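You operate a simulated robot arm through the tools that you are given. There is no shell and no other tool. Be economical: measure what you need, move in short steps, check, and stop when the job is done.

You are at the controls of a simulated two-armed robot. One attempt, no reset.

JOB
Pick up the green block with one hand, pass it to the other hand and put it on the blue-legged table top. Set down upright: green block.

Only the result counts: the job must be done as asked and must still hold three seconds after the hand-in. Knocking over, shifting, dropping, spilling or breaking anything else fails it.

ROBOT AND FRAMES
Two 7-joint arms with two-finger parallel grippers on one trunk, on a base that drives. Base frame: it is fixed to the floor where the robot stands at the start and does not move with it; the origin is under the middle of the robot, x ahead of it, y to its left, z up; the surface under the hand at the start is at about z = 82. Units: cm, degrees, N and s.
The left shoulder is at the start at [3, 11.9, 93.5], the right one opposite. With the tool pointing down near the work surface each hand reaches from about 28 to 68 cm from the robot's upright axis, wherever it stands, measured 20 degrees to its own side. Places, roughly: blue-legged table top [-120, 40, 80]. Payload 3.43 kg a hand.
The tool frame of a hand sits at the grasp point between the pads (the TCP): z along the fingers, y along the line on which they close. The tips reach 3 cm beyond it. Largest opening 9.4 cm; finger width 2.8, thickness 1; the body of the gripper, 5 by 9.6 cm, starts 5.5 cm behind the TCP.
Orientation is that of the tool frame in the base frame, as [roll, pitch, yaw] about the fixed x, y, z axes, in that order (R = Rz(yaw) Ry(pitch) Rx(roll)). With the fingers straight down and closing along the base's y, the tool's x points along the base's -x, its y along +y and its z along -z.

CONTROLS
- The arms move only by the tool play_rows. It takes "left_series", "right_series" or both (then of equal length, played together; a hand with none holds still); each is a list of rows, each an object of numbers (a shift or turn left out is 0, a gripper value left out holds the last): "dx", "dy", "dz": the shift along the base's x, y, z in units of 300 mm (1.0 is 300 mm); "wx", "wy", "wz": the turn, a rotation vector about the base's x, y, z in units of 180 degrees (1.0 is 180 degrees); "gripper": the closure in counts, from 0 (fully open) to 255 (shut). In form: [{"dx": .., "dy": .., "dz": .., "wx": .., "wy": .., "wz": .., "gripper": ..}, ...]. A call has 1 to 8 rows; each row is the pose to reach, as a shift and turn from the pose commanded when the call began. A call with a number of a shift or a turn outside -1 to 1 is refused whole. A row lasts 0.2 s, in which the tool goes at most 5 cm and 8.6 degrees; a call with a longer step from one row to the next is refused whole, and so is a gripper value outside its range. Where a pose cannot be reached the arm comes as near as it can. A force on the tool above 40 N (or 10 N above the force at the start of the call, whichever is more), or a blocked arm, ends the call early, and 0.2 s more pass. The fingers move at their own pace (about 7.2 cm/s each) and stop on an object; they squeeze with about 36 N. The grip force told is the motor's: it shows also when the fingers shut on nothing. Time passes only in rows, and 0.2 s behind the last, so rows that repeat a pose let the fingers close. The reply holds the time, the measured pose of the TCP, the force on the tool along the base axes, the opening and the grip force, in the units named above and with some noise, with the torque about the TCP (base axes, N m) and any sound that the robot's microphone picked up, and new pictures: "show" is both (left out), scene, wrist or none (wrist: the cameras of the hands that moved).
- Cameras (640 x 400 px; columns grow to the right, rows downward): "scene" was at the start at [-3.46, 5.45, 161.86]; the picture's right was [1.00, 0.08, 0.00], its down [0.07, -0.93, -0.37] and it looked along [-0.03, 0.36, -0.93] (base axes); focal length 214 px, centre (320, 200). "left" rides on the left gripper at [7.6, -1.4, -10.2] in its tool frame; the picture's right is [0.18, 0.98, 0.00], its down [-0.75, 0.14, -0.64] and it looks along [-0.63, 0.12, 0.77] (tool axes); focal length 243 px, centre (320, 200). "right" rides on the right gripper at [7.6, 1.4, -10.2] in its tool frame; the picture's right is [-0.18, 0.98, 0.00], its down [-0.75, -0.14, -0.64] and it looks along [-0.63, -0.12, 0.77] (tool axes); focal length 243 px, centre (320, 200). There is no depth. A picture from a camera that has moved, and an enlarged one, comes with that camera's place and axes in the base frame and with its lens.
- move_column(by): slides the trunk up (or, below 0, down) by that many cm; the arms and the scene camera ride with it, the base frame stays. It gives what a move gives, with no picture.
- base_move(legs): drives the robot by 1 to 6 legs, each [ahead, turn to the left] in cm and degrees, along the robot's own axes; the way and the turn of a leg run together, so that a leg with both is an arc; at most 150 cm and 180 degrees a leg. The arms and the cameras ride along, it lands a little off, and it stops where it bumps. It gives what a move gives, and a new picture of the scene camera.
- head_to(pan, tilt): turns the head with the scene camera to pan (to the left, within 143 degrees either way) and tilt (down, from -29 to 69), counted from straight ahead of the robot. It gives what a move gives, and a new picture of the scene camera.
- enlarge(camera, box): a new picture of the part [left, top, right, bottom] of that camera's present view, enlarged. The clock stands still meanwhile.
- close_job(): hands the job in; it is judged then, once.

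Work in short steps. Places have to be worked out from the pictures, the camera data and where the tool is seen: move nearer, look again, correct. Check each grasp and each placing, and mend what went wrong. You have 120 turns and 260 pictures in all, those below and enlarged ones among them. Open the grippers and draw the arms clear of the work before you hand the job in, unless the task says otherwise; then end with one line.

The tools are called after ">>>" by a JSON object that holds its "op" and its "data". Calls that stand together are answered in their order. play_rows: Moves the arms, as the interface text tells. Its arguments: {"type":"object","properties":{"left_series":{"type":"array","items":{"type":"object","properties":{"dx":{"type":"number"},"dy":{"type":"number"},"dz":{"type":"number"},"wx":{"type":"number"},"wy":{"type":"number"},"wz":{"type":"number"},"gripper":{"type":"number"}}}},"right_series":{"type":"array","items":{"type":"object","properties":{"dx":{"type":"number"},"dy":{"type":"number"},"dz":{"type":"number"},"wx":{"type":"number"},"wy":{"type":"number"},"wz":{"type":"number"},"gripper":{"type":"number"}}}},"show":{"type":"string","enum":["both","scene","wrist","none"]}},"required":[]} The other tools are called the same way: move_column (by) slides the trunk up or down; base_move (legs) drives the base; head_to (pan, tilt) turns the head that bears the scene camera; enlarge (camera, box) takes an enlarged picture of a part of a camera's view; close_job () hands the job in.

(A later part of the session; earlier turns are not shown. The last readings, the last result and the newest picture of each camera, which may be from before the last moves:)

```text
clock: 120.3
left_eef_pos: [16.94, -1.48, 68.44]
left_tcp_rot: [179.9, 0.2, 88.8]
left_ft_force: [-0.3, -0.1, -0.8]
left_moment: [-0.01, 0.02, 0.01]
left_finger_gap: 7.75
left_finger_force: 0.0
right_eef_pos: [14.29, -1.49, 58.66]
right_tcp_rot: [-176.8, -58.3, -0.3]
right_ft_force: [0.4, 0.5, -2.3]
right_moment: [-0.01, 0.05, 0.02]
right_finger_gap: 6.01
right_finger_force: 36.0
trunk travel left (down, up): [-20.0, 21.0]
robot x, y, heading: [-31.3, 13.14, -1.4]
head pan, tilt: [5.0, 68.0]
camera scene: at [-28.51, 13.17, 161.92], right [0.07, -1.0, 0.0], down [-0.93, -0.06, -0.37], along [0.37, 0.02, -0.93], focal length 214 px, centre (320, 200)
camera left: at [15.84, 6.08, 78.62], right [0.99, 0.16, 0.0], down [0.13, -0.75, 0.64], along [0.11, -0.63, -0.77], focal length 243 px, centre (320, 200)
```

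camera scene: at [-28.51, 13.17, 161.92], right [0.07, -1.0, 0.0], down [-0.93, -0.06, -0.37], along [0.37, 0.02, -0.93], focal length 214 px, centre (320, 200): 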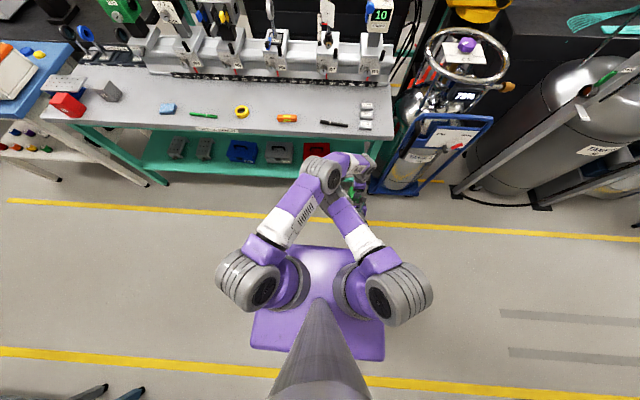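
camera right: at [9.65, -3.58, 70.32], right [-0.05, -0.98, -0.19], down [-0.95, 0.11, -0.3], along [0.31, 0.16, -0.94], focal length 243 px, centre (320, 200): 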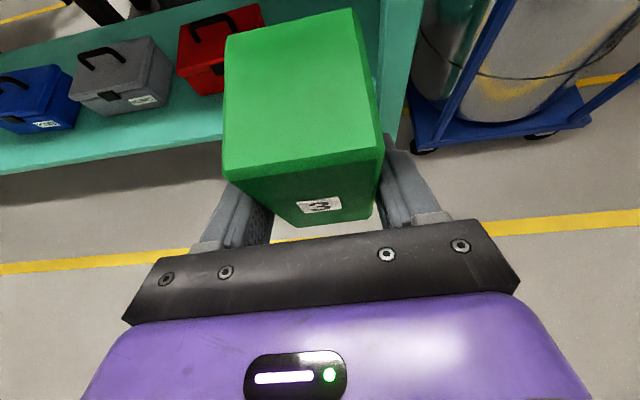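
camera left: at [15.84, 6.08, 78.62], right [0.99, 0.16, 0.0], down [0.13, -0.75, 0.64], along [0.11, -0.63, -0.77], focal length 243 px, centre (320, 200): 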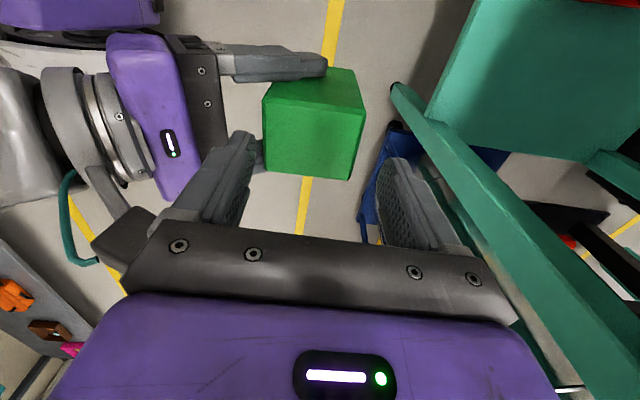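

No contact. I'll shift 0.2 cm and descend the last 6.8 cm slowly.

>>> {"op": "play_rows", "data": {"left_series": [{"dx": -0.007, "dz": -0.04}, {"dx": -0.007, "dz": -0.08}, {"dx": -0.007, "dz": -0.12}, {"dx": -0.007, "dz": -0.16}, {"dx": -0.007, "dz": -0.2}, {"dx": -0.007, "dz": -0.228}, {"dx": -0.007, "dz": -0.228}]}}

>>> {"op": "enlarge", "data": {"camera": "right", "box": [0, 0, 640, 400]}}

```text
clock: 122.1
left_eef_pos: [19.15, -1.24, 63.91]
left_tcp_rot: [177.7, 1.1, 90.2]
left_ft_force: [-0.2, 0.2, 0.4]
left_moment: [0.02, -0.01, -0.02]
left_finger_gap: 7.73
left_finger_force: 0.1
right_eef_pos: [10.21, -2.87, 55.32]
right_tcp_rot: [-179.5, -53.8, 2.1]
right_ft_force: [0.3, -0.3, -2.2]
right_moment: [0.02, 0.06, -0.01]
right_finger_gap: 6.02
right_finger_force: 36.5
trunk travel left (down, up): [-20.0, 21.0]
robot x, y, heading: [-30.95, 12.77, -1.5]
head pan, tilt: [5.0, 68.0]
stopped in row 7 (left hand): the arm was blocked; the commanded pose is now the measured one
camera scene: at [-28.5, 13.17, 161.91], right [0.06, -1.0, 0.0], down [-0.93, -0.06, -0.37], along [0.37, 0.02, -0.93], focal length 214 px, centre (320, 200)
camera left: at [17.48, 6.46, 73.92], right [0.98, 0.19, 0.04], down [0.12, -0.74, 0.66], along [0.15, -0.65, -0.75], focal length 243 px, centre (320, 200)
```

scene: 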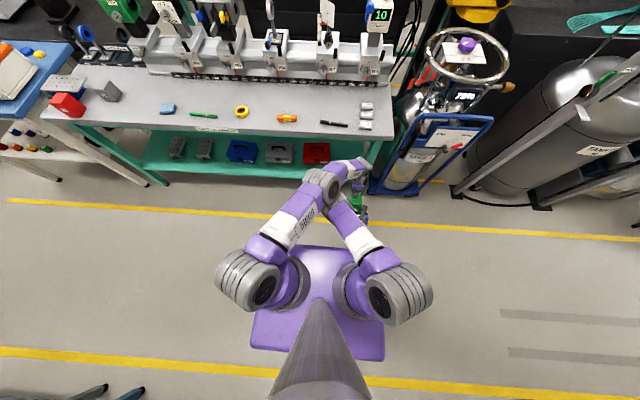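
left: 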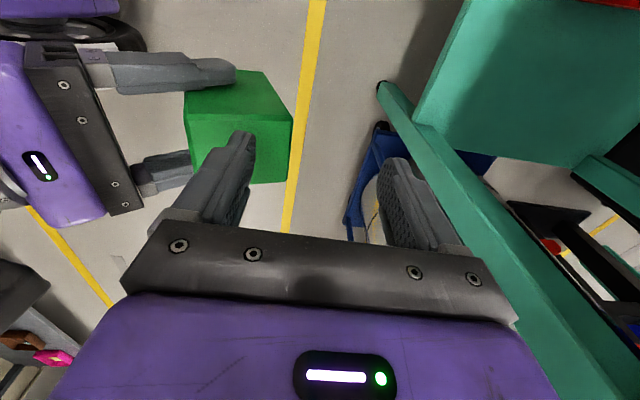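

```text
1.00 times, centred on (320, 200) of right (not enlarged: the box is as wide or as high as the picture)
camera zoom: at [6.6, -4.64, 67.51], right [-0.07, -0.99, -0.15], down [-0.97, 0.1, -0.23], along [0.24, 0.13, -0.96], focal length 243 px, centre (320, 200)
```

zoom: 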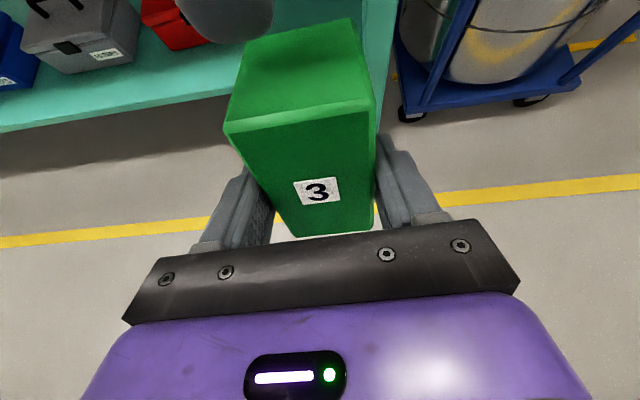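

The left elbow hit the right arm and the block pivoted slightly in the right grip, still held. I'll lift the left hand away first.

>>> {"op": "play_rows", "data": {"left_series": [{"dz": 0.1}, {"dz": 0.25}, {"dz": 0.4}, {"dz": 0.55}, {"dz": 0.7}, {"dz": 0.85}, {"dz": 1.0}, {"dz": 1.0}], "show": "none"}}

>>> {"op": "play_rows", "data": {"left_series": [{"dy": 0.15}, {"dy": 0.3}, {"dy": 0.45}, {"dy": 0.6}, {"dy": 0.75}, {"dy": 0.9}, {"dy": 1.0}, {"dy": 1.0}]}}

>>> {"op": "enlarge", "data": {"camera": "right", "box": [0, 0, 640, 400]}}

```text
clock: 123.9
left_eef_pos: [19.09, -1.32, 93.84]
left_tcp_rot: [177.8, 1.0, 90.1]
left_ft_force: [-0.1, -0.2, 0.6]
left_moment: [-0.01, -0.02, -0.03]
left_finger_gap: 7.77
left_finger_force: 0.1
right_eef_pos: [10.34, -2.93, 55.4]
right_tcp_rot: [-179.4, -53.9, 2.0]
right_ft_force: [-0.1, -0.6, -2.9]
right_moment: [-0.01, 0.1, -0.02]
right_finger_gap: 6.01
right_finger_force: 35.6
trunk travel left (down, up): [-20.0, 21.0]
robot x, y, heading: [-30.97, 12.62, -1.2]
head pan, tilt: [5.0, 68.0]
```

```text
clock: 125.7
left_eef_pos: [19.09, 28.7, 93.99]
left_tcp_rot: [177.7, 1.2, 90.1]
left_ft_force: [-0.2, 0.2, 0.3]
left_moment: [0.01, 0.01, 0.04]
left_finger_gap: 7.77
left_finger_force: 0.0
right_eef_pos: [10.42, -2.97, 55.42]
right_tcp_rot: [-179.6, -53.9, 1.9]
right_ft_force: [0.2, -0.8, -3.3]
right_moment: [-0.02, 0.1, 0.0]
right_finger_gap: 6.04
right_finger_force: 36.2
trunk travel left (down, up): [-20.0, 21.0]
robot x, y, heading: [-31.18, 12.82, -1.3]
head pan, tilt: [5.0, 68.0]
camera scene: at [-28.5, 13.14, 161.91], right [0.06, -1.0, 0.0], down [-0.93, -0.06, -0.37], along [0.37, 0.02, -0.93], focal length 214 px, centre (320, 200)
camera left: at [17.4, 36.39, 103.93], right [0.98, 0.19, 0.04], down [0.12, -0.74, 0.66], along [0.15, -0.65, -0.75], focal length 243 px, centre (320, 200)
```

scene: 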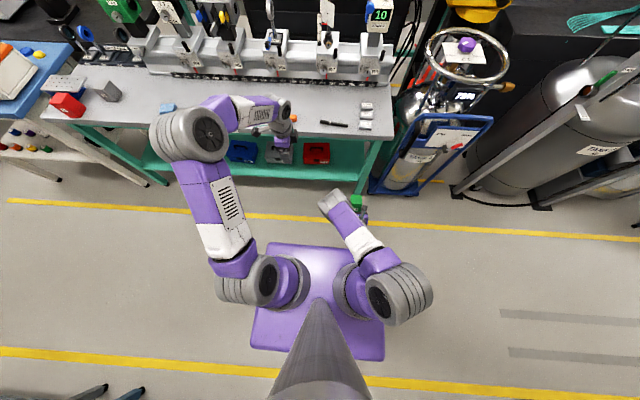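
left: 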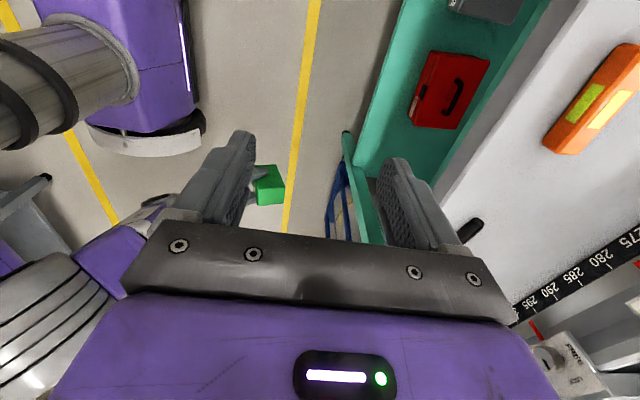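

```text
1.00 times, centred on (320, 200) of right (not enlarged: the box is as wide or as high as the picture)
camera zoom: at [6.66, -4.66, 67.56], right [-0.07, -0.99, -0.15], down [-0.97, 0.1, -0.23], along [0.24, 0.13, -0.96], focal length 243 px, centre (320, 200)
```

zoom: 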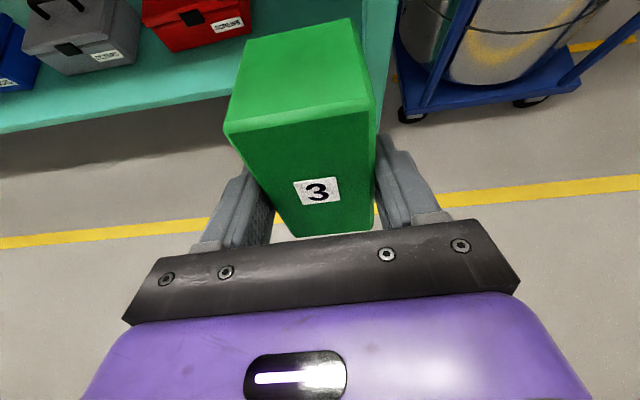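

The block is still gripped, now tilted ~13° in the hand. Plan: stand it on the free bench front, re-grip it in a natural posture, then hand over. Raise the trunk fully and level the block.

>>> {"op": "move_column", "data": {"by": 21}}

>>> {"op": "play_rows", "data": {"right_series": [{"wy": -0.03, "dz": 0.1}, {"wy": -0.06, "dz": 0.2}, {"wy": -0.097, "dz": 0.3}, {"wy": -0.097, "dz": 0.4}, {"wy": -0.097, "dz": 0.5}, {"wy": -0.097, "dz": 0.6}, {"wy": -0.097, "dz": 0.7}, {"wy": -0.097, "dz": 0.7}]}}

```text
clock: 127.9
left_eef_pos: [19.22, 28.69, 114.96]
left_tcp_rot: [177.8, 1.2, 90.1]
left_ft_force: [0.1, -0.8, -0.1]
left_moment: [-0.03, 0.0, 0.01]
left_finger_gap: 7.76
left_finger_force: 0.0
right_eef_pos: [10.23, -3.02, 76.47]
right_tcp_rot: [-179.5, -53.9, 1.9]
right_ft_force: [-0.3, 0.6, -2.8]
right_moment: [0.0, 0.11, 0.02]
right_finger_gap: 6.0
right_finger_force: 36.1
trunk travel left (down, up): [-41.0, 0.0]
robot x, y, heading: [-31.34, 12.87, -1.5]
head pan, tilt: [5.0, 68.0]
```

```text
clock: 129.7
left_eef_pos: [19.18, 28.62, 115.0]
left_tcp_rot: [177.7, 1.3, 90.0]
left_ft_force: [-0.1, -0.5, -0.1]
left_moment: [-0.02, 0.03, -0.04]
left_finger_gap: 7.75
left_finger_force: 0.0
right_eef_pos: [10.41, -2.98, 97.63]
right_tcp_rot: [178.9, -71.4, 3.4]
right_ft_force: [-0.8, 0.3, -3.6]
right_moment: [0.01, 0.07, 0.04]
right_finger_gap: 6.03
right_finger_force: 35.7
trunk travel left (down, up): [-41.0, 0.0]
robot x, y, heading: [-31.0, 12.82, -1.2]
head pan, tilt: [5.0, 68.0]
camera scene: at [-28.47, 13.15, 182.91], right [0.06, -1.0, 0.0], down [-0.93, -0.06, -0.37], along [0.37, 0.02, -0.93], focal length 214 px, centre (320, 200)
camera right: at [3.23, -4.7, 108.04], right [-0.02, -0.99, -0.17], down [-0.85, 0.1, -0.51], along [0.52, 0.13, -0.84], focal length 243 px, centre (320, 200)
```

scene: 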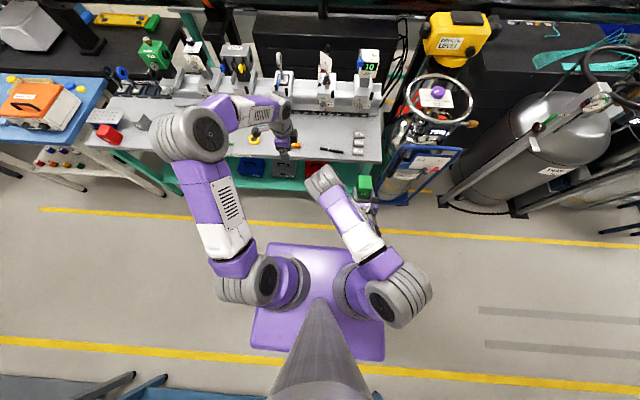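
right: 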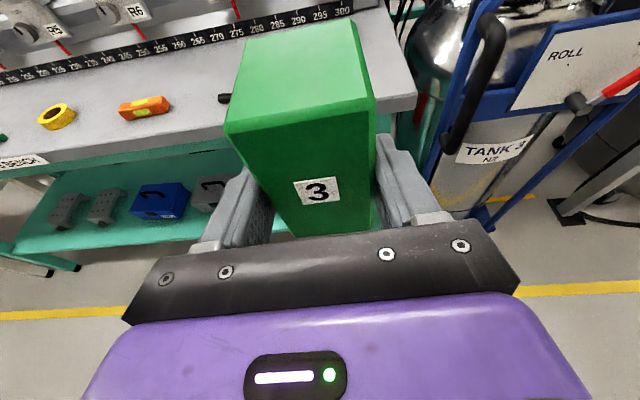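

Now the block is upright at z≈97 and within easy reach. I'll move the base about 27 cm to the left (turn, drive, turn back) to reach the free bench spot at y≈24.

>>> {"op": "base_move", "data": {"legs": [[0, 91.2], [27, 0], [0, -90]]}}

>>> {"op": "head_to", "data": {"pan": -5, "tilt": 52}}

```text
clock: 139.4
left_eef_pos: [18.98, 55.83, 114.9]
left_tcp_rot: [177.6, 1.2, 90.3]
left_ft_force: [-0.8, 0.1, -0.1]
left_moment: [-0.02, 0.02, -0.02]
left_finger_gap: 7.74
left_finger_force: 0.1
right_eef_pos: [10.43, 24.19, 97.63]
right_tcp_rot: [178.8, -71.4, 3.8]
right_ft_force: [0.1, 0.0, -2.8]
right_moment: [0.02, 0.06, -0.02]
right_finger_gap: 6.04
right_finger_force: 35.9
trunk travel left (down, up): [-41.0, 0.0]
robot x, y, heading: [-31.56, 40.21, -1.1]
head pan, tilt: [5.0, 68.0]
camera scene: at [-28.62, 40.14, 182.91], right [0.07, -1.0, 0.0], down [-0.93, -0.06, -0.37], along [0.37, 0.03, -0.93], focal length 214 px, centre (320, 200)
```

scene: 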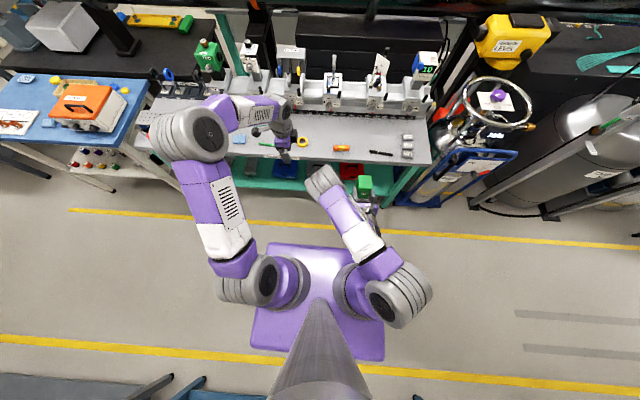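

```text
clock: 140.2
left_eef_pos: [18.99, 55.96, 114.94]
left_tcp_rot: [177.6, 1.3, 90.3]
left_ft_force: [1.0, 0.5, 0.3]
left_moment: [-0.02, -0.01, 0.02]
left_finger_gap: 7.74
left_finger_force: 0.2
right_eef_pos: [10.32, 24.18, 97.57]
right_tcp_rot: [178.8, -71.4, 3.8]
right_ft_force: [-1.0, -0.6, -3.3]
right_moment: [0.05, 0.07, 0.0]
right_finger_gap: 6.01
right_finger_force: 35.4
trunk travel left (down, up): [-41.0, 0.0]
robot x, y, heading: [-31.07, 39.99, -0.8]
head pan, tilt: [-5.0, 52.0]
camera scene: at [-26.83, 38.98, 184.76], right [-0.11, -0.99, 0.0], down [-0.78, 0.08, -0.61], along [0.61, -0.06, -0.79], focal length 214 px, centre (320, 200)
```

scene: 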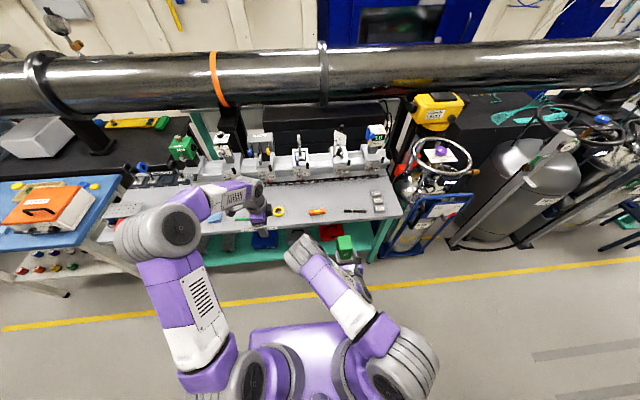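

I need the right elbow's height before driving over the bench; the left wrist camera looks that way.

>>> {"op": "enlarge", "data": {"camera": "left", "box": [0, 0, 640, 400]}}

```text
1.00 times, centred on (320, 200) of left (not enlarged: the box is as wide or as high as the picture)
camera zoom: at [17.2, 63.54, 124.92], right [0.98, 0.19, 0.04], down [0.12, -0.74, 0.66], along [0.15, -0.65, -0.75], focal length 243 px, centre (320, 200)
```

zoom: 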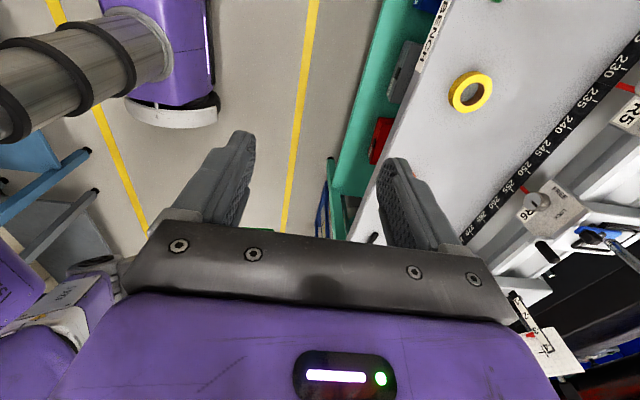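

Tilt the left hand so its camera looks more horizontally toward the right arm.

>>> {"op": "play_rows", "data": {"left_series": [{"wx": -0.045}, {"wx": -0.09}, {"wx": -0.135}, {"wx": -0.18}, {"wx": -0.225}, {"wx": -0.225}], "show": "wrist"}}

```text
clock: 141.6
left_eef_pos: [18.86, 55.71, 115.13]
left_tcp_rot: [177.9, 41.8, 90.4]
left_ft_force: [0.3, -0.1, 0.2]
left_moment: [0.03, 0.04, 0.03]
left_finger_gap: 7.74
left_finger_force: 0.1
right_eef_pos: [10.29, 24.08, 97.63]
right_tcp_rot: [178.8, -71.4, 3.7]
right_ft_force: [-0.1, 0.5, -3.4]
right_moment: [-0.02, 0.08, 0.02]
right_finger_gap: 6.01
right_finger_force: 35.5
trunk travel left (down, up): [-41.0, 0.0]
robot x, y, heading: [-31.11, 39.99, -0.9]
head pan, tilt: [-5.0, 52.0]
camera left: at [17.2, 68.11, 117.47], right [0.98, 0.17, -0.1], down [0.12, -0.13, 0.98], along [0.15, -0.98, -0.15], focal length 243 px, centre (320, 200)
```

left: 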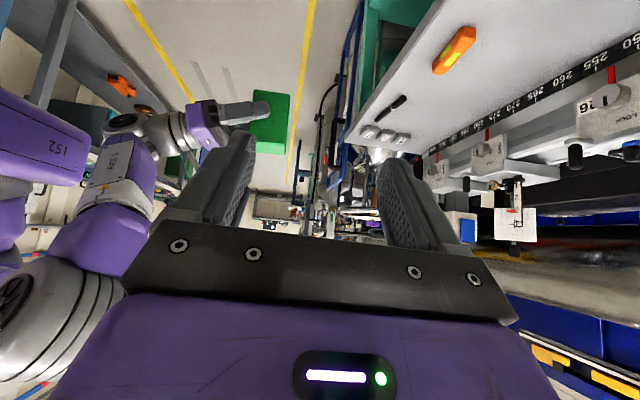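

The right elbow is high and back (z≈130), so the path is clear. I'll level the left hand and pull it back, then drive ahead 28 cm.

>>> {"op": "play_rows", "data": {"left_series": [{"wx": 0.045, "dx": -0.07}, {"wx": 0.09, "dx": -0.14}, {"wx": 0.135, "dx": -0.21}, {"wx": 0.18, "dx": -0.28}, {"wx": 0.213, "dx": -0.35}, {"wx": 0.213, "dx": -0.4}, {"wx": 0.213, "dx": -0.4}], "show": "none"}}

>>> {"op": "base_move", "data": {"legs": [[27, 0]]}}

>>> {"op": "play_rows", "data": {"right_series": [{"dz": -0.05}, {"dz": -0.05}], "show": "wrist"}}

```text
clock: 143.2
left_eef_pos: [6.81, 55.81, 115.0]
left_tcp_rot: [177.7, 3.3, 90.3]
left_ft_force: [-0.5, -0.3, -0.4]
left_moment: [0.0, 0.0, -0.01]
left_finger_gap: 7.74
left_finger_force: 0.1
right_eef_pos: [10.19, 24.12, 97.49]
right_tcp_rot: [178.6, -71.3, 3.6]
right_ft_force: [0.4, -0.5, -3.7]
right_moment: [0.03, 0.11, 0.01]
right_finger_gap: 6.01
right_finger_force: 36.0
trunk travel left (down, up): [-41.0, 0.0]
robot x, y, heading: [-31.26, 39.75, -1.4]
head pan, tilt: [-5.0, 52.0]
```

```text
clock: 145.1
left_eef_pos: [33.75, 55.31, 115.13]
left_tcp_rot: [177.7, 3.4, 90.1]
left_ft_force: [-0.4, 0.6, -1.2]
left_moment: [-0.02, 0.04, 0.03]
left_finger_gap: 7.76
left_finger_force: 0.1
right_eef_pos: [37.11, 23.65, 97.62]
right_tcp_rot: [178.7, -71.4, 3.7]
right_ft_force: [-0.1, 0.3, -2.1]
right_moment: [0.0, 0.07, 0.0]
right_finger_gap: 6.02
right_finger_force: 36.3
trunk travel left (down, up): [-41.0, 0.0]
robot x, y, heading: [-4.5, 39.72, -0.9]
head pan, tilt: [-5.0, 52.0]
camera scene: at [-0.02, 38.45, 184.77], right [-0.11, -0.99, 0.0], down [-0.78, 0.08, -0.62], along [0.61, -0.07, -0.79], focal length 214 px, centre (320, 200)
```

scene: 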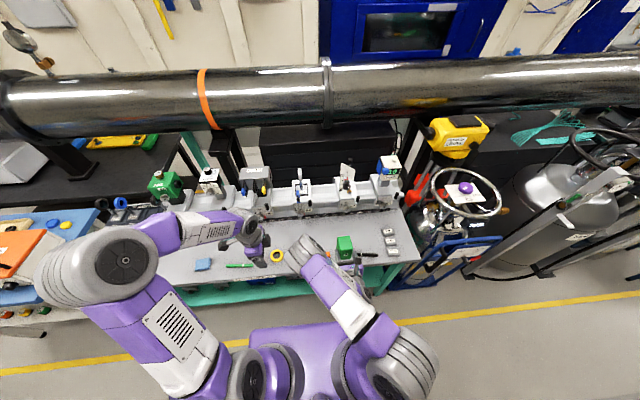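

```text
clock: 145.7
left_eef_pos: [33.83, 55.29, 115.02]
left_tcp_rot: [177.8, 3.3, 90.1]
left_ft_force: [0.3, -0.6, 0.5]
left_moment: [0.03, 0.06, 0.01]
left_finger_gap: 7.75
left_finger_force: 0.1
right_eef_pos: [37.02, 23.62, 95.97]
right_tcp_rot: [178.7, -71.3, 3.7]
right_ft_force: [1.2, -0.4, -2.9]
right_moment: [-0.01, 0.11, 0.02]
right_finger_gap: 5.99
right_finger_force: 35.7
trunk travel left (down, up): [-41.0, 0.0]
robot x, y, heading: [-4.27, 39.69, -0.8]
head pan, tilt: [-5.0, 52.0]
camera right: at [29.92, 21.88, 106.49], right [-0.02, -0.99, -0.17], down [-0.85, 0.1, -0.51], along [0.52, 0.13, -0.84], focal length 243 px, centre (320, 200)
```

right: 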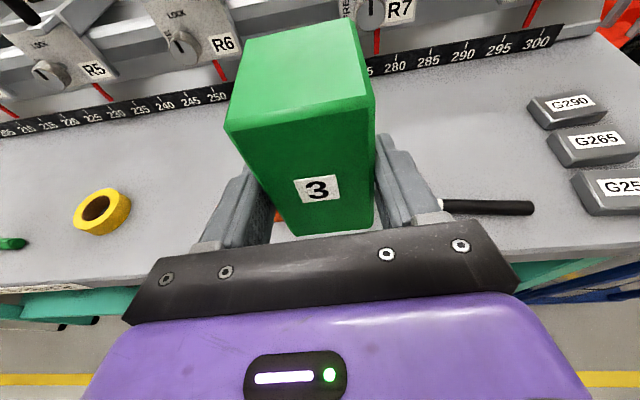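

The spot between the marker and the orange piece is free; I'll shift 3 cm right, 1.5 cm forward, and lower to just above the surface.

>>> {"op": "play_rows", "data": {"right_series": [{"dx": 0.03, "dy": -0.05}, {"dx": 0.05, "dy": -0.1}, {"dx": 0.05, "dy": -0.1, "dz": -0.05}, {"dx": 0.05, "dy": -0.1, "dz": -0.1}, {"dx": 0.05, "dy": -0.1, "dz": -0.15}, {"dx": 0.05, "dy": -0.1, "dz": -0.15}], "show": "wrist"}}

>>> {"op": "enlarge", "data": {"camera": "scene", "box": [270, 200, 430, 300]}}

```text
clock: 147.1
left_eef_pos: [33.83, 55.28, 115.02]
left_tcp_rot: [177.7, 3.3, 90.3]
left_ft_force: [-0.2, 0.1, 0.4]
left_moment: [0.01, -0.01, 0.02]
left_finger_gap: 7.74
left_finger_force: 0.2
right_eef_pos: [38.63, 20.56, 91.5]
right_tcp_rot: [178.7, -71.4, 3.7]
right_ft_force: [-0.2, 0.8, -2.7]
right_moment: [0.01, 0.03, -0.02]
right_finger_gap: 6.01
right_finger_force: 36.0
trunk travel left (down, up): [-41.0, 0.0]
robot x, y, heading: [-4.73, 39.51, -0.7]
head pan, tilt: [-5.0, 52.0]
camera right: at [31.41, 18.89, 102.0], right [-0.02, -0.99, -0.17], down [-0.85, 0.1, -0.51], along [0.52, 0.13, -0.84], focal length 243 px, centre (320, 200)
```

right: 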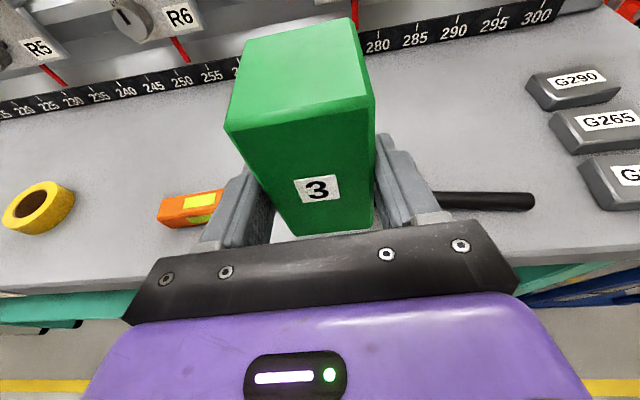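

```text
4.00 times, centred on (350, 250) of scene
camera zoom: at [-0.05, 38.46, 184.77], right [-0.11, -0.99, 0.0], down [-0.78, 0.08, -0.62], along [0.61, -0.07, -0.79], focal length 858 px, centre (200, 0)
```

zoom: 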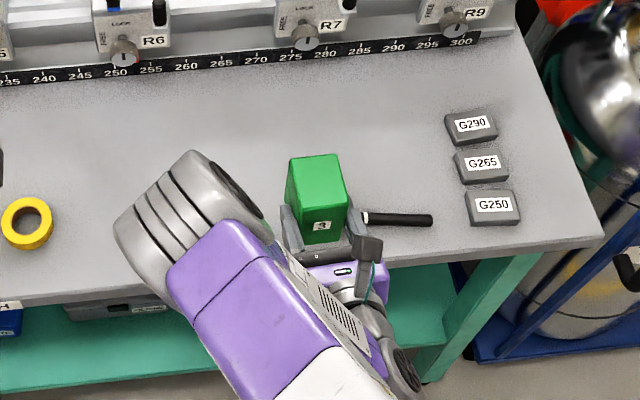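

Lower the remaining ~1.2 cm in small steps and watch the force.

>>> {"op": "play_rows", "data": {"right_series": [{"dz": -0.013}, {"dz": -0.026}, {"dz": -0.04}, {"dz": -0.04}], "show": "none"}}

```text
clock: 148.1
left_eef_pos: [33.73, 55.2, 114.98]
left_tcp_rot: [177.7, 3.3, 90.2]
left_ft_force: [-0.9, 0.2, 0.1]
left_moment: [0.03, 0.0, -0.01]
left_finger_gap: 7.76
left_finger_force: 0.1
right_eef_pos: [38.6, 20.6, 90.3]
right_tcp_rot: [178.7, -71.3, 3.7]
right_ft_force: [-0.5, 0.2, -3.0]
right_moment: [-0.03, 0.09, 0.03]
right_finger_gap: 6.01
right_finger_force: 36.3
trunk travel left (down, up): [-41.0, 0.0]
robot x, y, heading: [-4.48, 39.39, -1.1]
head pan, tilt: [-5.0, 52.0]
```

Still hanging; continue down in small steps.

>>> {"op": "play_rows", "data": {"right_series": [{"dz": -0.01}, {"dz": -0.02}, {"dz": -0.03}, {"dz": -0.03}], "show": "none"}}

>>> {"op": "play_rows", "data": {"right_series": [{"dz": -0.01}, {"dz": -0.02}, {"dz": -0.02}], "show": "wrist"}}

```text
clock: 149.1
left_eef_pos: [33.71, 55.3, 115.13]
left_tcp_rot: [177.8, 3.3, 90.2]
left_ft_force: [-0.9, 0.8, -0.5]
left_moment: [-0.02, 0.0, 0.05]
left_finger_gap: 7.76
left_finger_force: 0.0
right_eef_pos: [38.58, 20.67, 89.39]
right_tcp_rot: [178.8, -71.3, 3.7]
right_ft_force: [0.8, -0.1, -3.3]
right_moment: [0.01, 0.08, 0.0]
right_finger_gap: 6.05
right_finger_force: 36.1
trunk travel left (down, up): [-41.0, 0.0]
robot x, y, heading: [-4.27, 39.44, -0.8]
head pan, tilt: [-5.0, 52.0]
```

```text
clock: 149.9
left_eef_pos: [33.74, 55.16, 114.97]
left_tcp_rot: [177.7, 3.3, 90.2]
left_ft_force: [0.2, 0.2, -0.3]
left_moment: [0.01, 0.02, -0.03]
left_finger_gap: 7.77
left_finger_force: 0.1
right_eef_pos: [38.66, 20.81, 88.91]
right_tcp_rot: [178.7, -71.4, 3.7]
right_ft_force: [1.1, 0.3, -2.7]
right_moment: [0.01, 0.07, 0.0]
right_finger_gap: 6.01
right_finger_force: 35.6
trunk travel left (down, up): [-41.0, 0.0]
robot x, y, heading: [-4.57, 39.19, -1.4]
head pan, tilt: [-5.0, 52.0]
camera right: at [31.45, 18.87, 99.32], right [-0.02, -0.99, -0.17], down [-0.85, 0.1, -0.51], along [0.52, 0.13, -0.84], focal length 243 px, centre (320, 200)
```

right: 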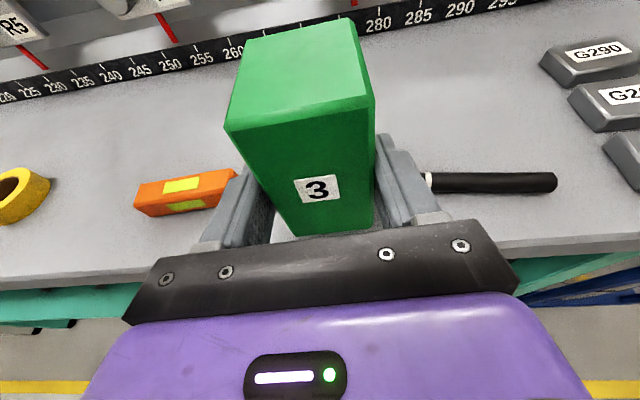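

Not yet touching; keep lowering in guarded small steps.

>>> {"op": "play_rows", "data": {"right_series": [{"dz": -0.01}, {"dz": -0.02}, {"dz": -0.03}, {"dz": -0.03}], "show": "none"}}

```text
clock: 150.9
left_eef_pos: [33.54, 55.39, 115.12]
left_tcp_rot: [177.6, 3.4, 90.2]
left_ft_force: [0.2, 0.2, -0.3]
left_moment: [-0.03, 0.04, 0.0]
left_finger_gap: 7.74
left_finger_force: 0.1
right_eef_pos: [38.79, 20.65, 88.33]
right_tcp_rot: [178.1, -71.8, 4.2]
right_ft_force: [-2.8, 0.5, 22.2]
right_moment: [-0.75, -0.74, -0.09]
right_finger_gap: 6.05
right_finger_force: 35.9
trunk travel left (down, up): [-41.0, 0.0]
robot x, y, heading: [-4.6, 39.27, -1.1]
head pan, tilt: [-5.0, 52.0]
```

Contact at z≈88.4. Relieve 0.2 cm and open the right gripper gently.

>>> {"op": "play_rows", "data": {"right_series": [{"dz": 0.006}, {"dz": 0.006}, {"dz": 0.006, "gripper": 200}, {"dz": 0.006, "gripper": 120}, {"dz": 0.006, "gripper": 40}, {"dz": 0.006, "gripper": 0}, {"dz": 0.006, "gripper": 0}, {"dz": 0.006, "gripper": 0}], "show": "both"}}

```text
clock: 152.7
left_eef_pos: [33.67, 55.16, 115.14]
left_tcp_rot: [177.7, 3.2, 90.2]
left_ft_force: [-0.6, -0.2, -0.3]
left_moment: [0.0, 0.02, 0.01]
left_finger_gap: 7.75
left_finger_force: 0.0
right_eef_pos: [38.61, 20.58, 88.18]
right_tcp_rot: [178.7, -71.4, 3.6]
right_ft_force: [-0.4, -1.0, -1.2]
right_moment: [0.02, 0.02, 0.03]
right_finger_gap: 9.38
right_finger_force: 0.1
trunk travel left (down, up): [-41.0, 0.0]
robot x, y, heading: [-4.16, 39.43, -1.1]
head pan, tilt: [-5.0, 52.0]
camera scene: at [-0.09, 38.47, 184.77], right [-0.11, -0.99, 0.0], down [-0.78, 0.08, -0.62], along [0.61, -0.07, -0.79], focal length 214 px, centre (320, 200)
camera right: at [31.42, 18.87, 98.63], right [-0.02, -0.99, -0.17], down [-0.85, 0.1, -0.51], along [0.52, 0.13, -0.84], focal length 243 px, centre (320, 200)
```

scene: 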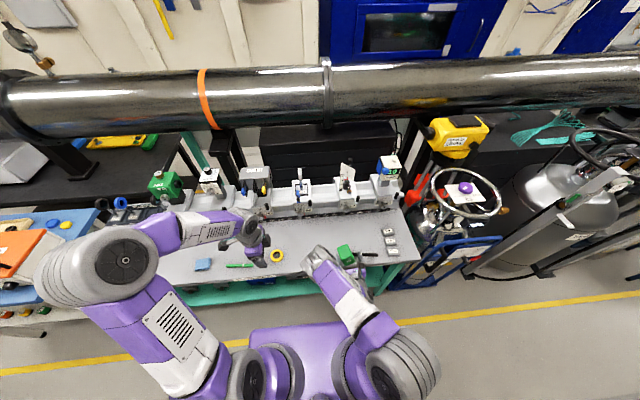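
right: 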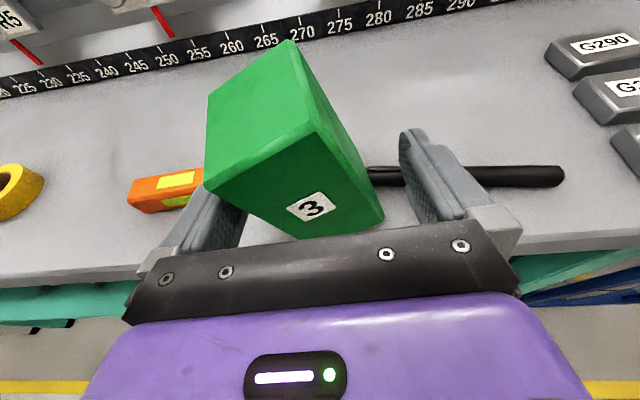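

The block came down on the hidden end of the black marker and leans. I'll re-grip it at once before it can move anything.

>>> {"op": "play_rows", "data": {"right_series": [{"gripper": 60}, {"gripper": 90}, {"gripper": 130}, {"gripper": 200}, {"gripper": 255}, {"gripper": 255}], "show": "wrist"}}

```text
clock: 154.1
left_eef_pos: [33.77, 55.28, 115.03]
left_tcp_rot: [177.6, 3.3, 90.3]
left_ft_force: [0.3, -1.0, -0.4]
left_moment: [-0.04, 0.02, 0.01]
left_finger_gap: 7.79
left_finger_force: 0.1
right_eef_pos: [38.58, 20.61, 88.29]
right_tcp_rot: [178.7, -71.3, 3.7]
right_ft_force: [-0.3, -0.7, 2.5]
right_moment: [-0.16, -0.09, 0.01]
right_finger_gap: 6.48
right_finger_force: 36.0
trunk travel left (down, up): [-41.0, 0.0]
robot x, y, heading: [-4.59, 39.02, -1.1]
head pan, tilt: [-5.0, 52.0]
camera right: at [31.42, 18.87, 98.64], right [-0.02, -0.99, -0.17], down [-0.85, 0.1, -0.51], along [0.52, 0.13, -0.84], focal length 243 px, centre (320, 200)
```

right: 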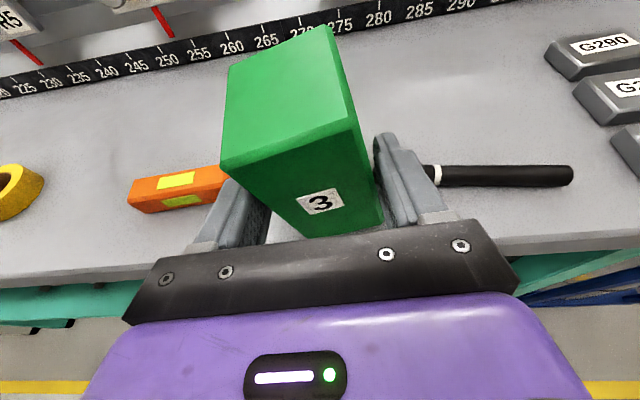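

Re-gripped (6.5 cm). Lift 3 cm straight up and look.

>>> {"op": "play_rows", "data": {"right_series": [{"dz": 0.03}, {"dz": 0.07}, {"dz": 0.12}, {"dz": 0.12}], "show": "wrist"}}

>>> {"op": "enlarge", "data": {"camera": "scene", "box": [270, 200, 430, 300]}}

```text
clock: 155.1
left_eef_pos: [33.78, 55.31, 115.1]
left_tcp_rot: [177.7, 3.4, 90.2]
left_ft_force: [0.5, -0.9, -0.4]
left_moment: [-0.01, -0.01, 0.02]
left_finger_gap: 7.78
left_finger_force: 0.1
right_eef_pos: [38.57, 20.56, 91.69]
right_tcp_rot: [178.9, -71.3, 3.6]
right_ft_force: [-0.2, -0.2, -2.8]
right_moment: [0.02, 0.06, -0.02]
right_finger_gap: 6.04
right_finger_force: 36.0
trunk travel left (down, up): [-41.0, 0.0]
robot x, y, heading: [-4.5, 39.33, -0.9]
head pan, tilt: [-5.0, 52.0]
camera right: at [31.36, 18.84, 102.2], right [-0.02, -0.99, -0.17], down [-0.85, 0.1, -0.51], along [0.52, 0.14, -0.84], focal length 243 px, centre (320, 200)
```

right: 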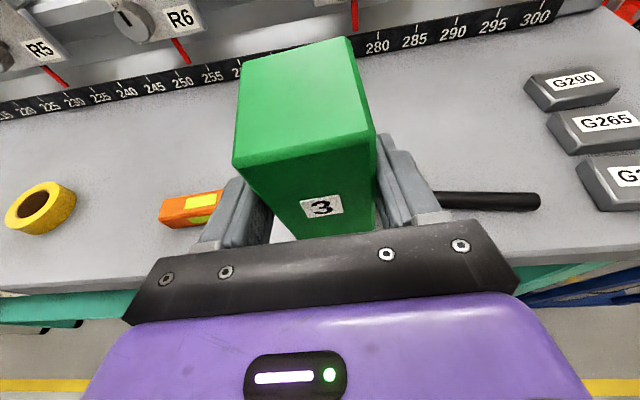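

```text
4.00 times, centred on (350, 250) of scene
camera zoom: at [-0.04, 38.44, 184.77], right [-0.11, -0.99, 0.0], down [-0.78, 0.08, -0.62], along [0.61, -0.07, -0.79], focal length 858 px, centre (200, 0)
```

zoom: 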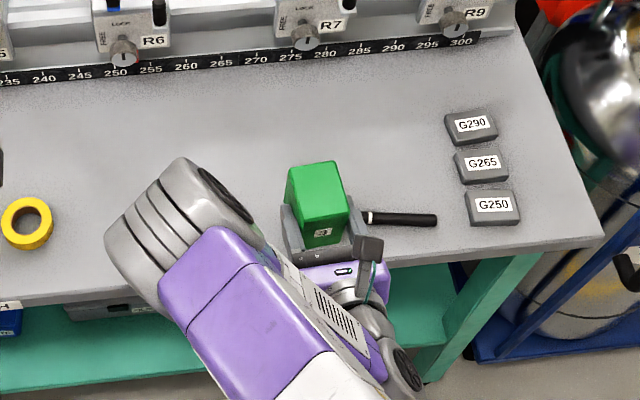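

The marker moved about 1 cm; I'll review that later. Now carry the block to the fully clear zone behind (x≈50, y≈23), straightening it by 4°.

>>> {"op": "play_rows", "data": {"right_series": [{"dx": 0.07, "dy": 0.02, "dz": 0.03, "wy": 0.006}, {"dx": 0.14, "dy": 0.05, "dz": 0.03, "wy": 0.012}, {"dx": 0.21, "dy": 0.08, "dz": 0.03, "wy": 0.022}, {"dx": 0.27, "dy": 0.08, "dz": 0.03, "wy": 0.022}, {"dx": 0.27, "dy": 0.08, "dz": 0, "wy": 0.022}, {"dx": 0.27, "dy": 0.08, "dz": -0.05, "wy": 0.022}, {"dx": 0.27, "dy": 0.08, "dz": -0.05, "wy": 0.022}], "show": "wrist"}}

>>> {"op": "enlarge", "data": {"camera": "scene", "box": [270, 190, 430, 290]}}

```text
clock: 156.7
left_eef_pos: [33.75, 55.28, 115.08]
left_tcp_rot: [177.6, 3.3, 90.2]
left_ft_force: [0.2, 0.6, -0.5]
left_moment: [0.04, -0.01, 0.03]
left_finger_gap: 7.78
left_finger_force: 0.1
right_eef_pos: [46.75, 22.98, 90.23]
right_tcp_rot: [179.4, -67.4, 3.0]
right_ft_force: [-0.4, 0.1, -3.0]
right_moment: [-0.01, 0.03, 0.05]
right_finger_gap: 6.05
right_finger_force: 36.0
trunk travel left (down, up): [-41.0, 0.0]
robot x, y, heading: [-4.9, 39.49, -1.0]
head pan, tilt: [-5.0, 52.0]
camera right: at [40.22, 21.28, 101.17], right [-0.03, -0.99, -0.17], down [-0.89, 0.1, -0.45], along [0.46, 0.13, -0.88], focal length 243 px, centre (320, 200)
```

right: 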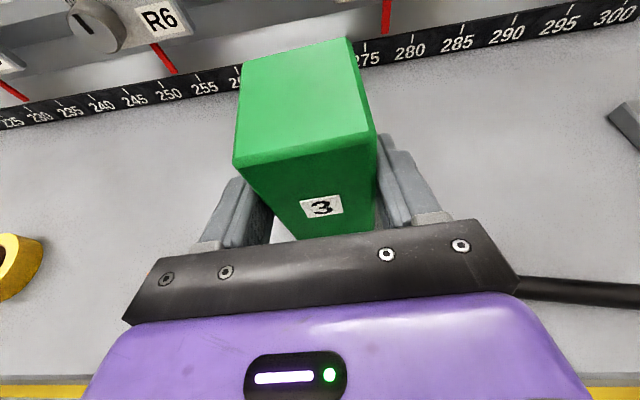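

```text
4.00 times, centred on (350, 240) of scene
camera zoom: at [-0.06, 38.47, 184.77], right [-0.11, -0.99, 0.0], down [-0.78, 0.08, -0.62], along [0.61, -0.07, -0.79], focal length 858 px, centre (200, 40)
```

zoom: 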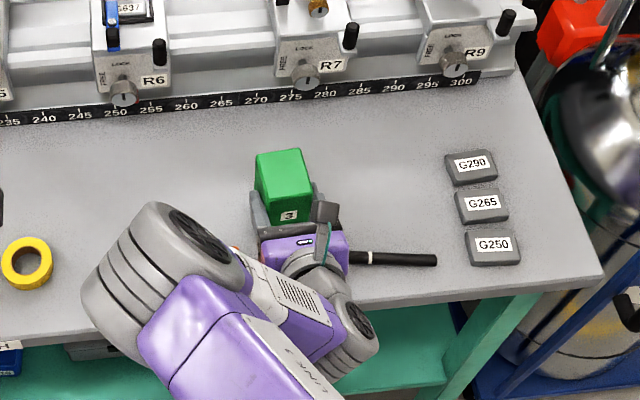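

Spot is clear. Lower in guarded small steps to contact.

>>> {"op": "play_rows", "data": {"right_series": [{"dz": -0.012}, {"dz": -0.024}, {"dz": -0.036}, {"dz": -0.036}], "show": "none"}}

>>> {"op": "play_rows", "data": {"right_series": [{"dz": -0.01}, {"dz": -0.02}, {"dz": -0.02}], "show": "none"}}

```text
clock: 157.7
left_eef_pos: [33.82, 55.2, 115.06]
left_tcp_rot: [177.8, 3.3, 90.2]
left_ft_force: [0.2, -0.4, 0.3]
left_moment: [-0.04, 0.04, 0.0]
left_finger_gap: 7.73
left_finger_force: 0.1
right_eef_pos: [46.65, 23.1, 89.2]
right_tcp_rot: [179.4, -67.4, 3.1]
right_ft_force: [0.0, -0.5, -2.2]
right_moment: [0.0, 0.07, -0.01]
right_finger_gap: 6.01
right_finger_force: 35.9
trunk travel left (down, up): [-41.0, 0.0]
robot x, y, heading: [-4.41, 39.34, -1.0]
head pan, tilt: [-5.0, 52.0]
```

```text
clock: 158.5
left_eef_pos: [33.8, 55.24, 115.01]
left_tcp_rot: [177.7, 3.3, 90.2]
left_ft_force: [-0.7, 0.1, 0.4]
left_moment: [-0.01, -0.02, -0.01]
left_finger_gap: 7.76
left_finger_force: 0.0
right_eef_pos: [46.76, 23.07, 88.43]
right_tcp_rot: [179.4, -67.4, 3.1]
right_ft_force: [0.7, 0.9, -2.7]
right_moment: [-0.03, 0.07, -0.01]
right_finger_gap: 6.03
right_finger_force: 35.6
trunk travel left (down, up): [-41.0, 0.0]
robot x, y, heading: [-4.68, 39.15, -0.9]
head pan, tilt: [-5.0, 52.0]
```

>>> {"op": "play_rows", "data": {"right_series": [{"dz": -0.01}, {"dz": -0.02}, {"dz": -0.02}], "show": "none"}}

>>> {"op": "play_rows", "data": {"right_series": [{"dz": -0.01}, {"dz": -0.02}, {"dz": -0.02}], "show": "none"}}

```text
clock: 159.3
left_eef_pos: [33.88, 55.32, 115.11]
left_tcp_rot: [177.7, 3.3, 90.3]
left_ft_force: [0.2, 0.1, 0.0]
left_moment: [0.01, 0.0, 0.04]
left_finger_gap: 7.76
left_finger_force: 0.0
right_eef_pos: [46.59, 23.02, 87.98]
right_tcp_rot: [179.4, -67.4, 3.1]
right_ft_force: [0.2, 0.2, -3.3]
right_moment: [0.0, 0.09, 0.0]
right_finger_gap: 6.02
right_finger_force: 35.4
trunk travel left (down, up): [-41.0, 0.0]
robot x, y, heading: [-4.53, 39.46, -1.2]
head pan, tilt: [-5.0, 52.0]
```

```text
clock: 160.1
left_eef_pos: [33.54, 55.25, 115.16]
left_tcp_rot: [177.6, 3.2, 90.1]
left_ft_force: [-0.3, 0.2, 0.3]
left_moment: [-0.02, -0.01, -0.02]
left_finger_gap: 7.73
left_finger_force: 0.1
right_eef_pos: [46.74, 22.84, 87.66]
right_tcp_rot: [179.3, -67.8, 3.0]
right_ft_force: [-1.2, -1.8, 19.2]
right_moment: [0.62, -0.68, 0.12]
right_finger_gap: 6.01
right_finger_force: 35.9
trunk travel left (down, up): [-41.0, 0.0]
robot x, y, heading: [-4.55, 39.12, -0.9]
head pan, tilt: [-5.0, 52.0]
```

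Contact on the bench. Open the right gripper.

>>> {"op": "play_rows", "data": {"right_series": [{"dz": 0.004}, {"dz": 0.004, "gripper": 220}, {"dz": 0.004, "gripper": 160}, {"dz": 0.004, "gripper": 100}, {"dz": 0.004, "gripper": 50}, {"dz": 0.004, "gripper": 0}, {"dz": 0.004, "gripper": 0}], "show": "wrist"}}

```text
clock: 161.7
left_eef_pos: [33.81, 55.26, 115.05]
left_tcp_rot: [177.7, 3.3, 90.2]
left_ft_force: [0.1, -0.2, -0.3]
left_moment: [0.01, 0.0, -0.01]
left_finger_gap: 7.74
left_finger_force: 0.0
right_eef_pos: [46.66, 22.92, 87.55]
right_tcp_rot: [179.5, -67.5, 3.2]
right_ft_force: [0.9, -0.4, 0.5]
right_moment: [0.0, -0.01, 0.01]
right_finger_gap: 9.42
right_finger_force: 0.0
trunk travel left (down, up): [-41.0, 0.0]
robot x, y, heading: [-4.26, 39.4, -1.2]
head pan, tilt: [-5.0, 52.0]
camera right: at [40.25, 21.28, 98.43], right [-0.03, -0.99, -0.17], down [-0.89, 0.1, -0.45], along [0.46, 0.13, -0.88], focal length 243 px, centre (320, 200)
```

right: 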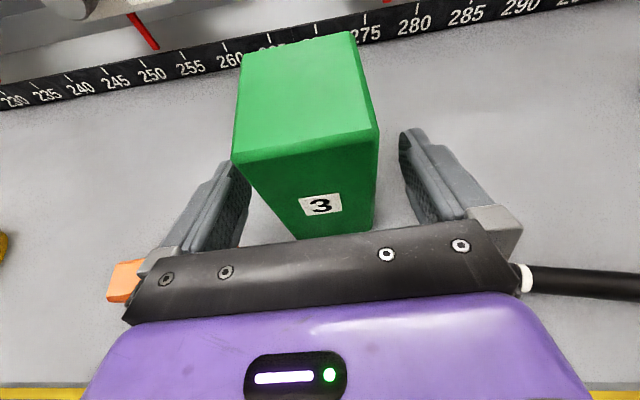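

The block stands upright on the bench. Retract the right hand back along its tool axis and up.

>>> {"op": "play_rows", "data": {"right_series": [{"dx": -0.06, "dz": 0.025}, {"dx": -0.14, "dz": 0.058}, {"dx": -0.24, "dz": 0.12}, {"dx": -0.34, "dz": 0.25}, {"dx": -0.42, "dz": 0.38}, {"dx": -0.42, "dz": 0.5}, {"dx": -0.42, "dz": 0.6}, {"dx": -0.42, "dz": 0.6}]}}

>>> {"op": "enlarge", "data": {"camera": "scene", "box": [250, 190, 430, 302]}}

```text
clock: 163.5
left_eef_pos: [33.72, 55.13, 114.97]
left_tcp_rot: [177.8, 3.2, 90.2]
left_ft_force: [-0.3, -0.1, -0.1]
left_moment: [0.02, 0.01, 0.01]
left_finger_gap: 7.75
left_finger_force: 0.0
right_eef_pos: [35.06, 23.01, 104.6]
right_tcp_rot: [179.3, -67.4, 3.0]
right_ft_force: [0.6, -0.4, 0.9]
right_moment: [-0.01, 0.01, 0.01]
right_finger_gap: 9.4
right_finger_force: 0.2
right hand out of reach, approached as far as the arm can: row 7, 8
trunk travel left (down, up): [-41.0, 0.0]
robot x, y, heading: [-4.57, 39.51, -1.5]
head pan, tilt: [-5.0, 52.0]
camera scene: at [-0.01, 38.37, 184.76], right [-0.11, -0.99, 0.0], down [-0.78, 0.08, -0.62], along [0.61, -0.07, -0.79], focal length 214 px, centre (320, 200)
camera right: at [28.66, 21.25, 115.51], right [-0.03, -0.99, -0.17], down [-0.89, 0.1, -0.45], along [0.46, 0.13, -0.88], focal length 243 px, centre (320, 200)
```

scene: 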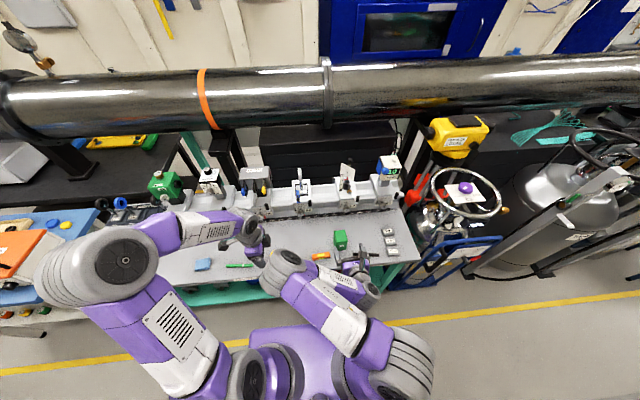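
right: 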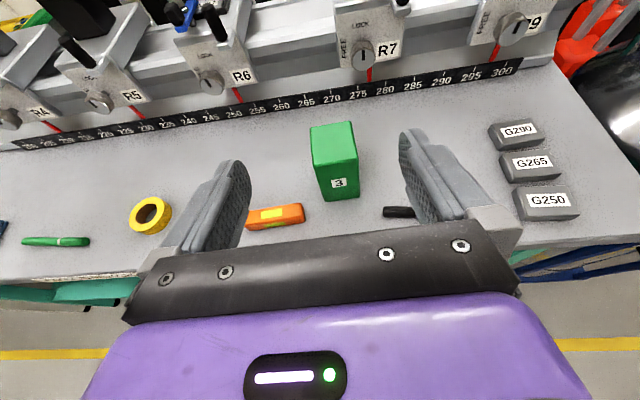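

```text
3.56 times, centred on (340, 246) of scene
camera zoom: at [-0.01, 38.37, 184.76], right [-0.11, -0.99, 0.0], down [-0.78, 0.08, -0.62], along [0.61, -0.07, -0.79], focal length 763 px, centre (249, 36)
```

zoom: 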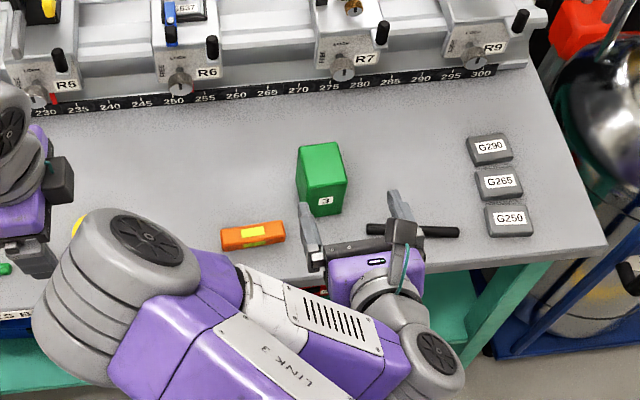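

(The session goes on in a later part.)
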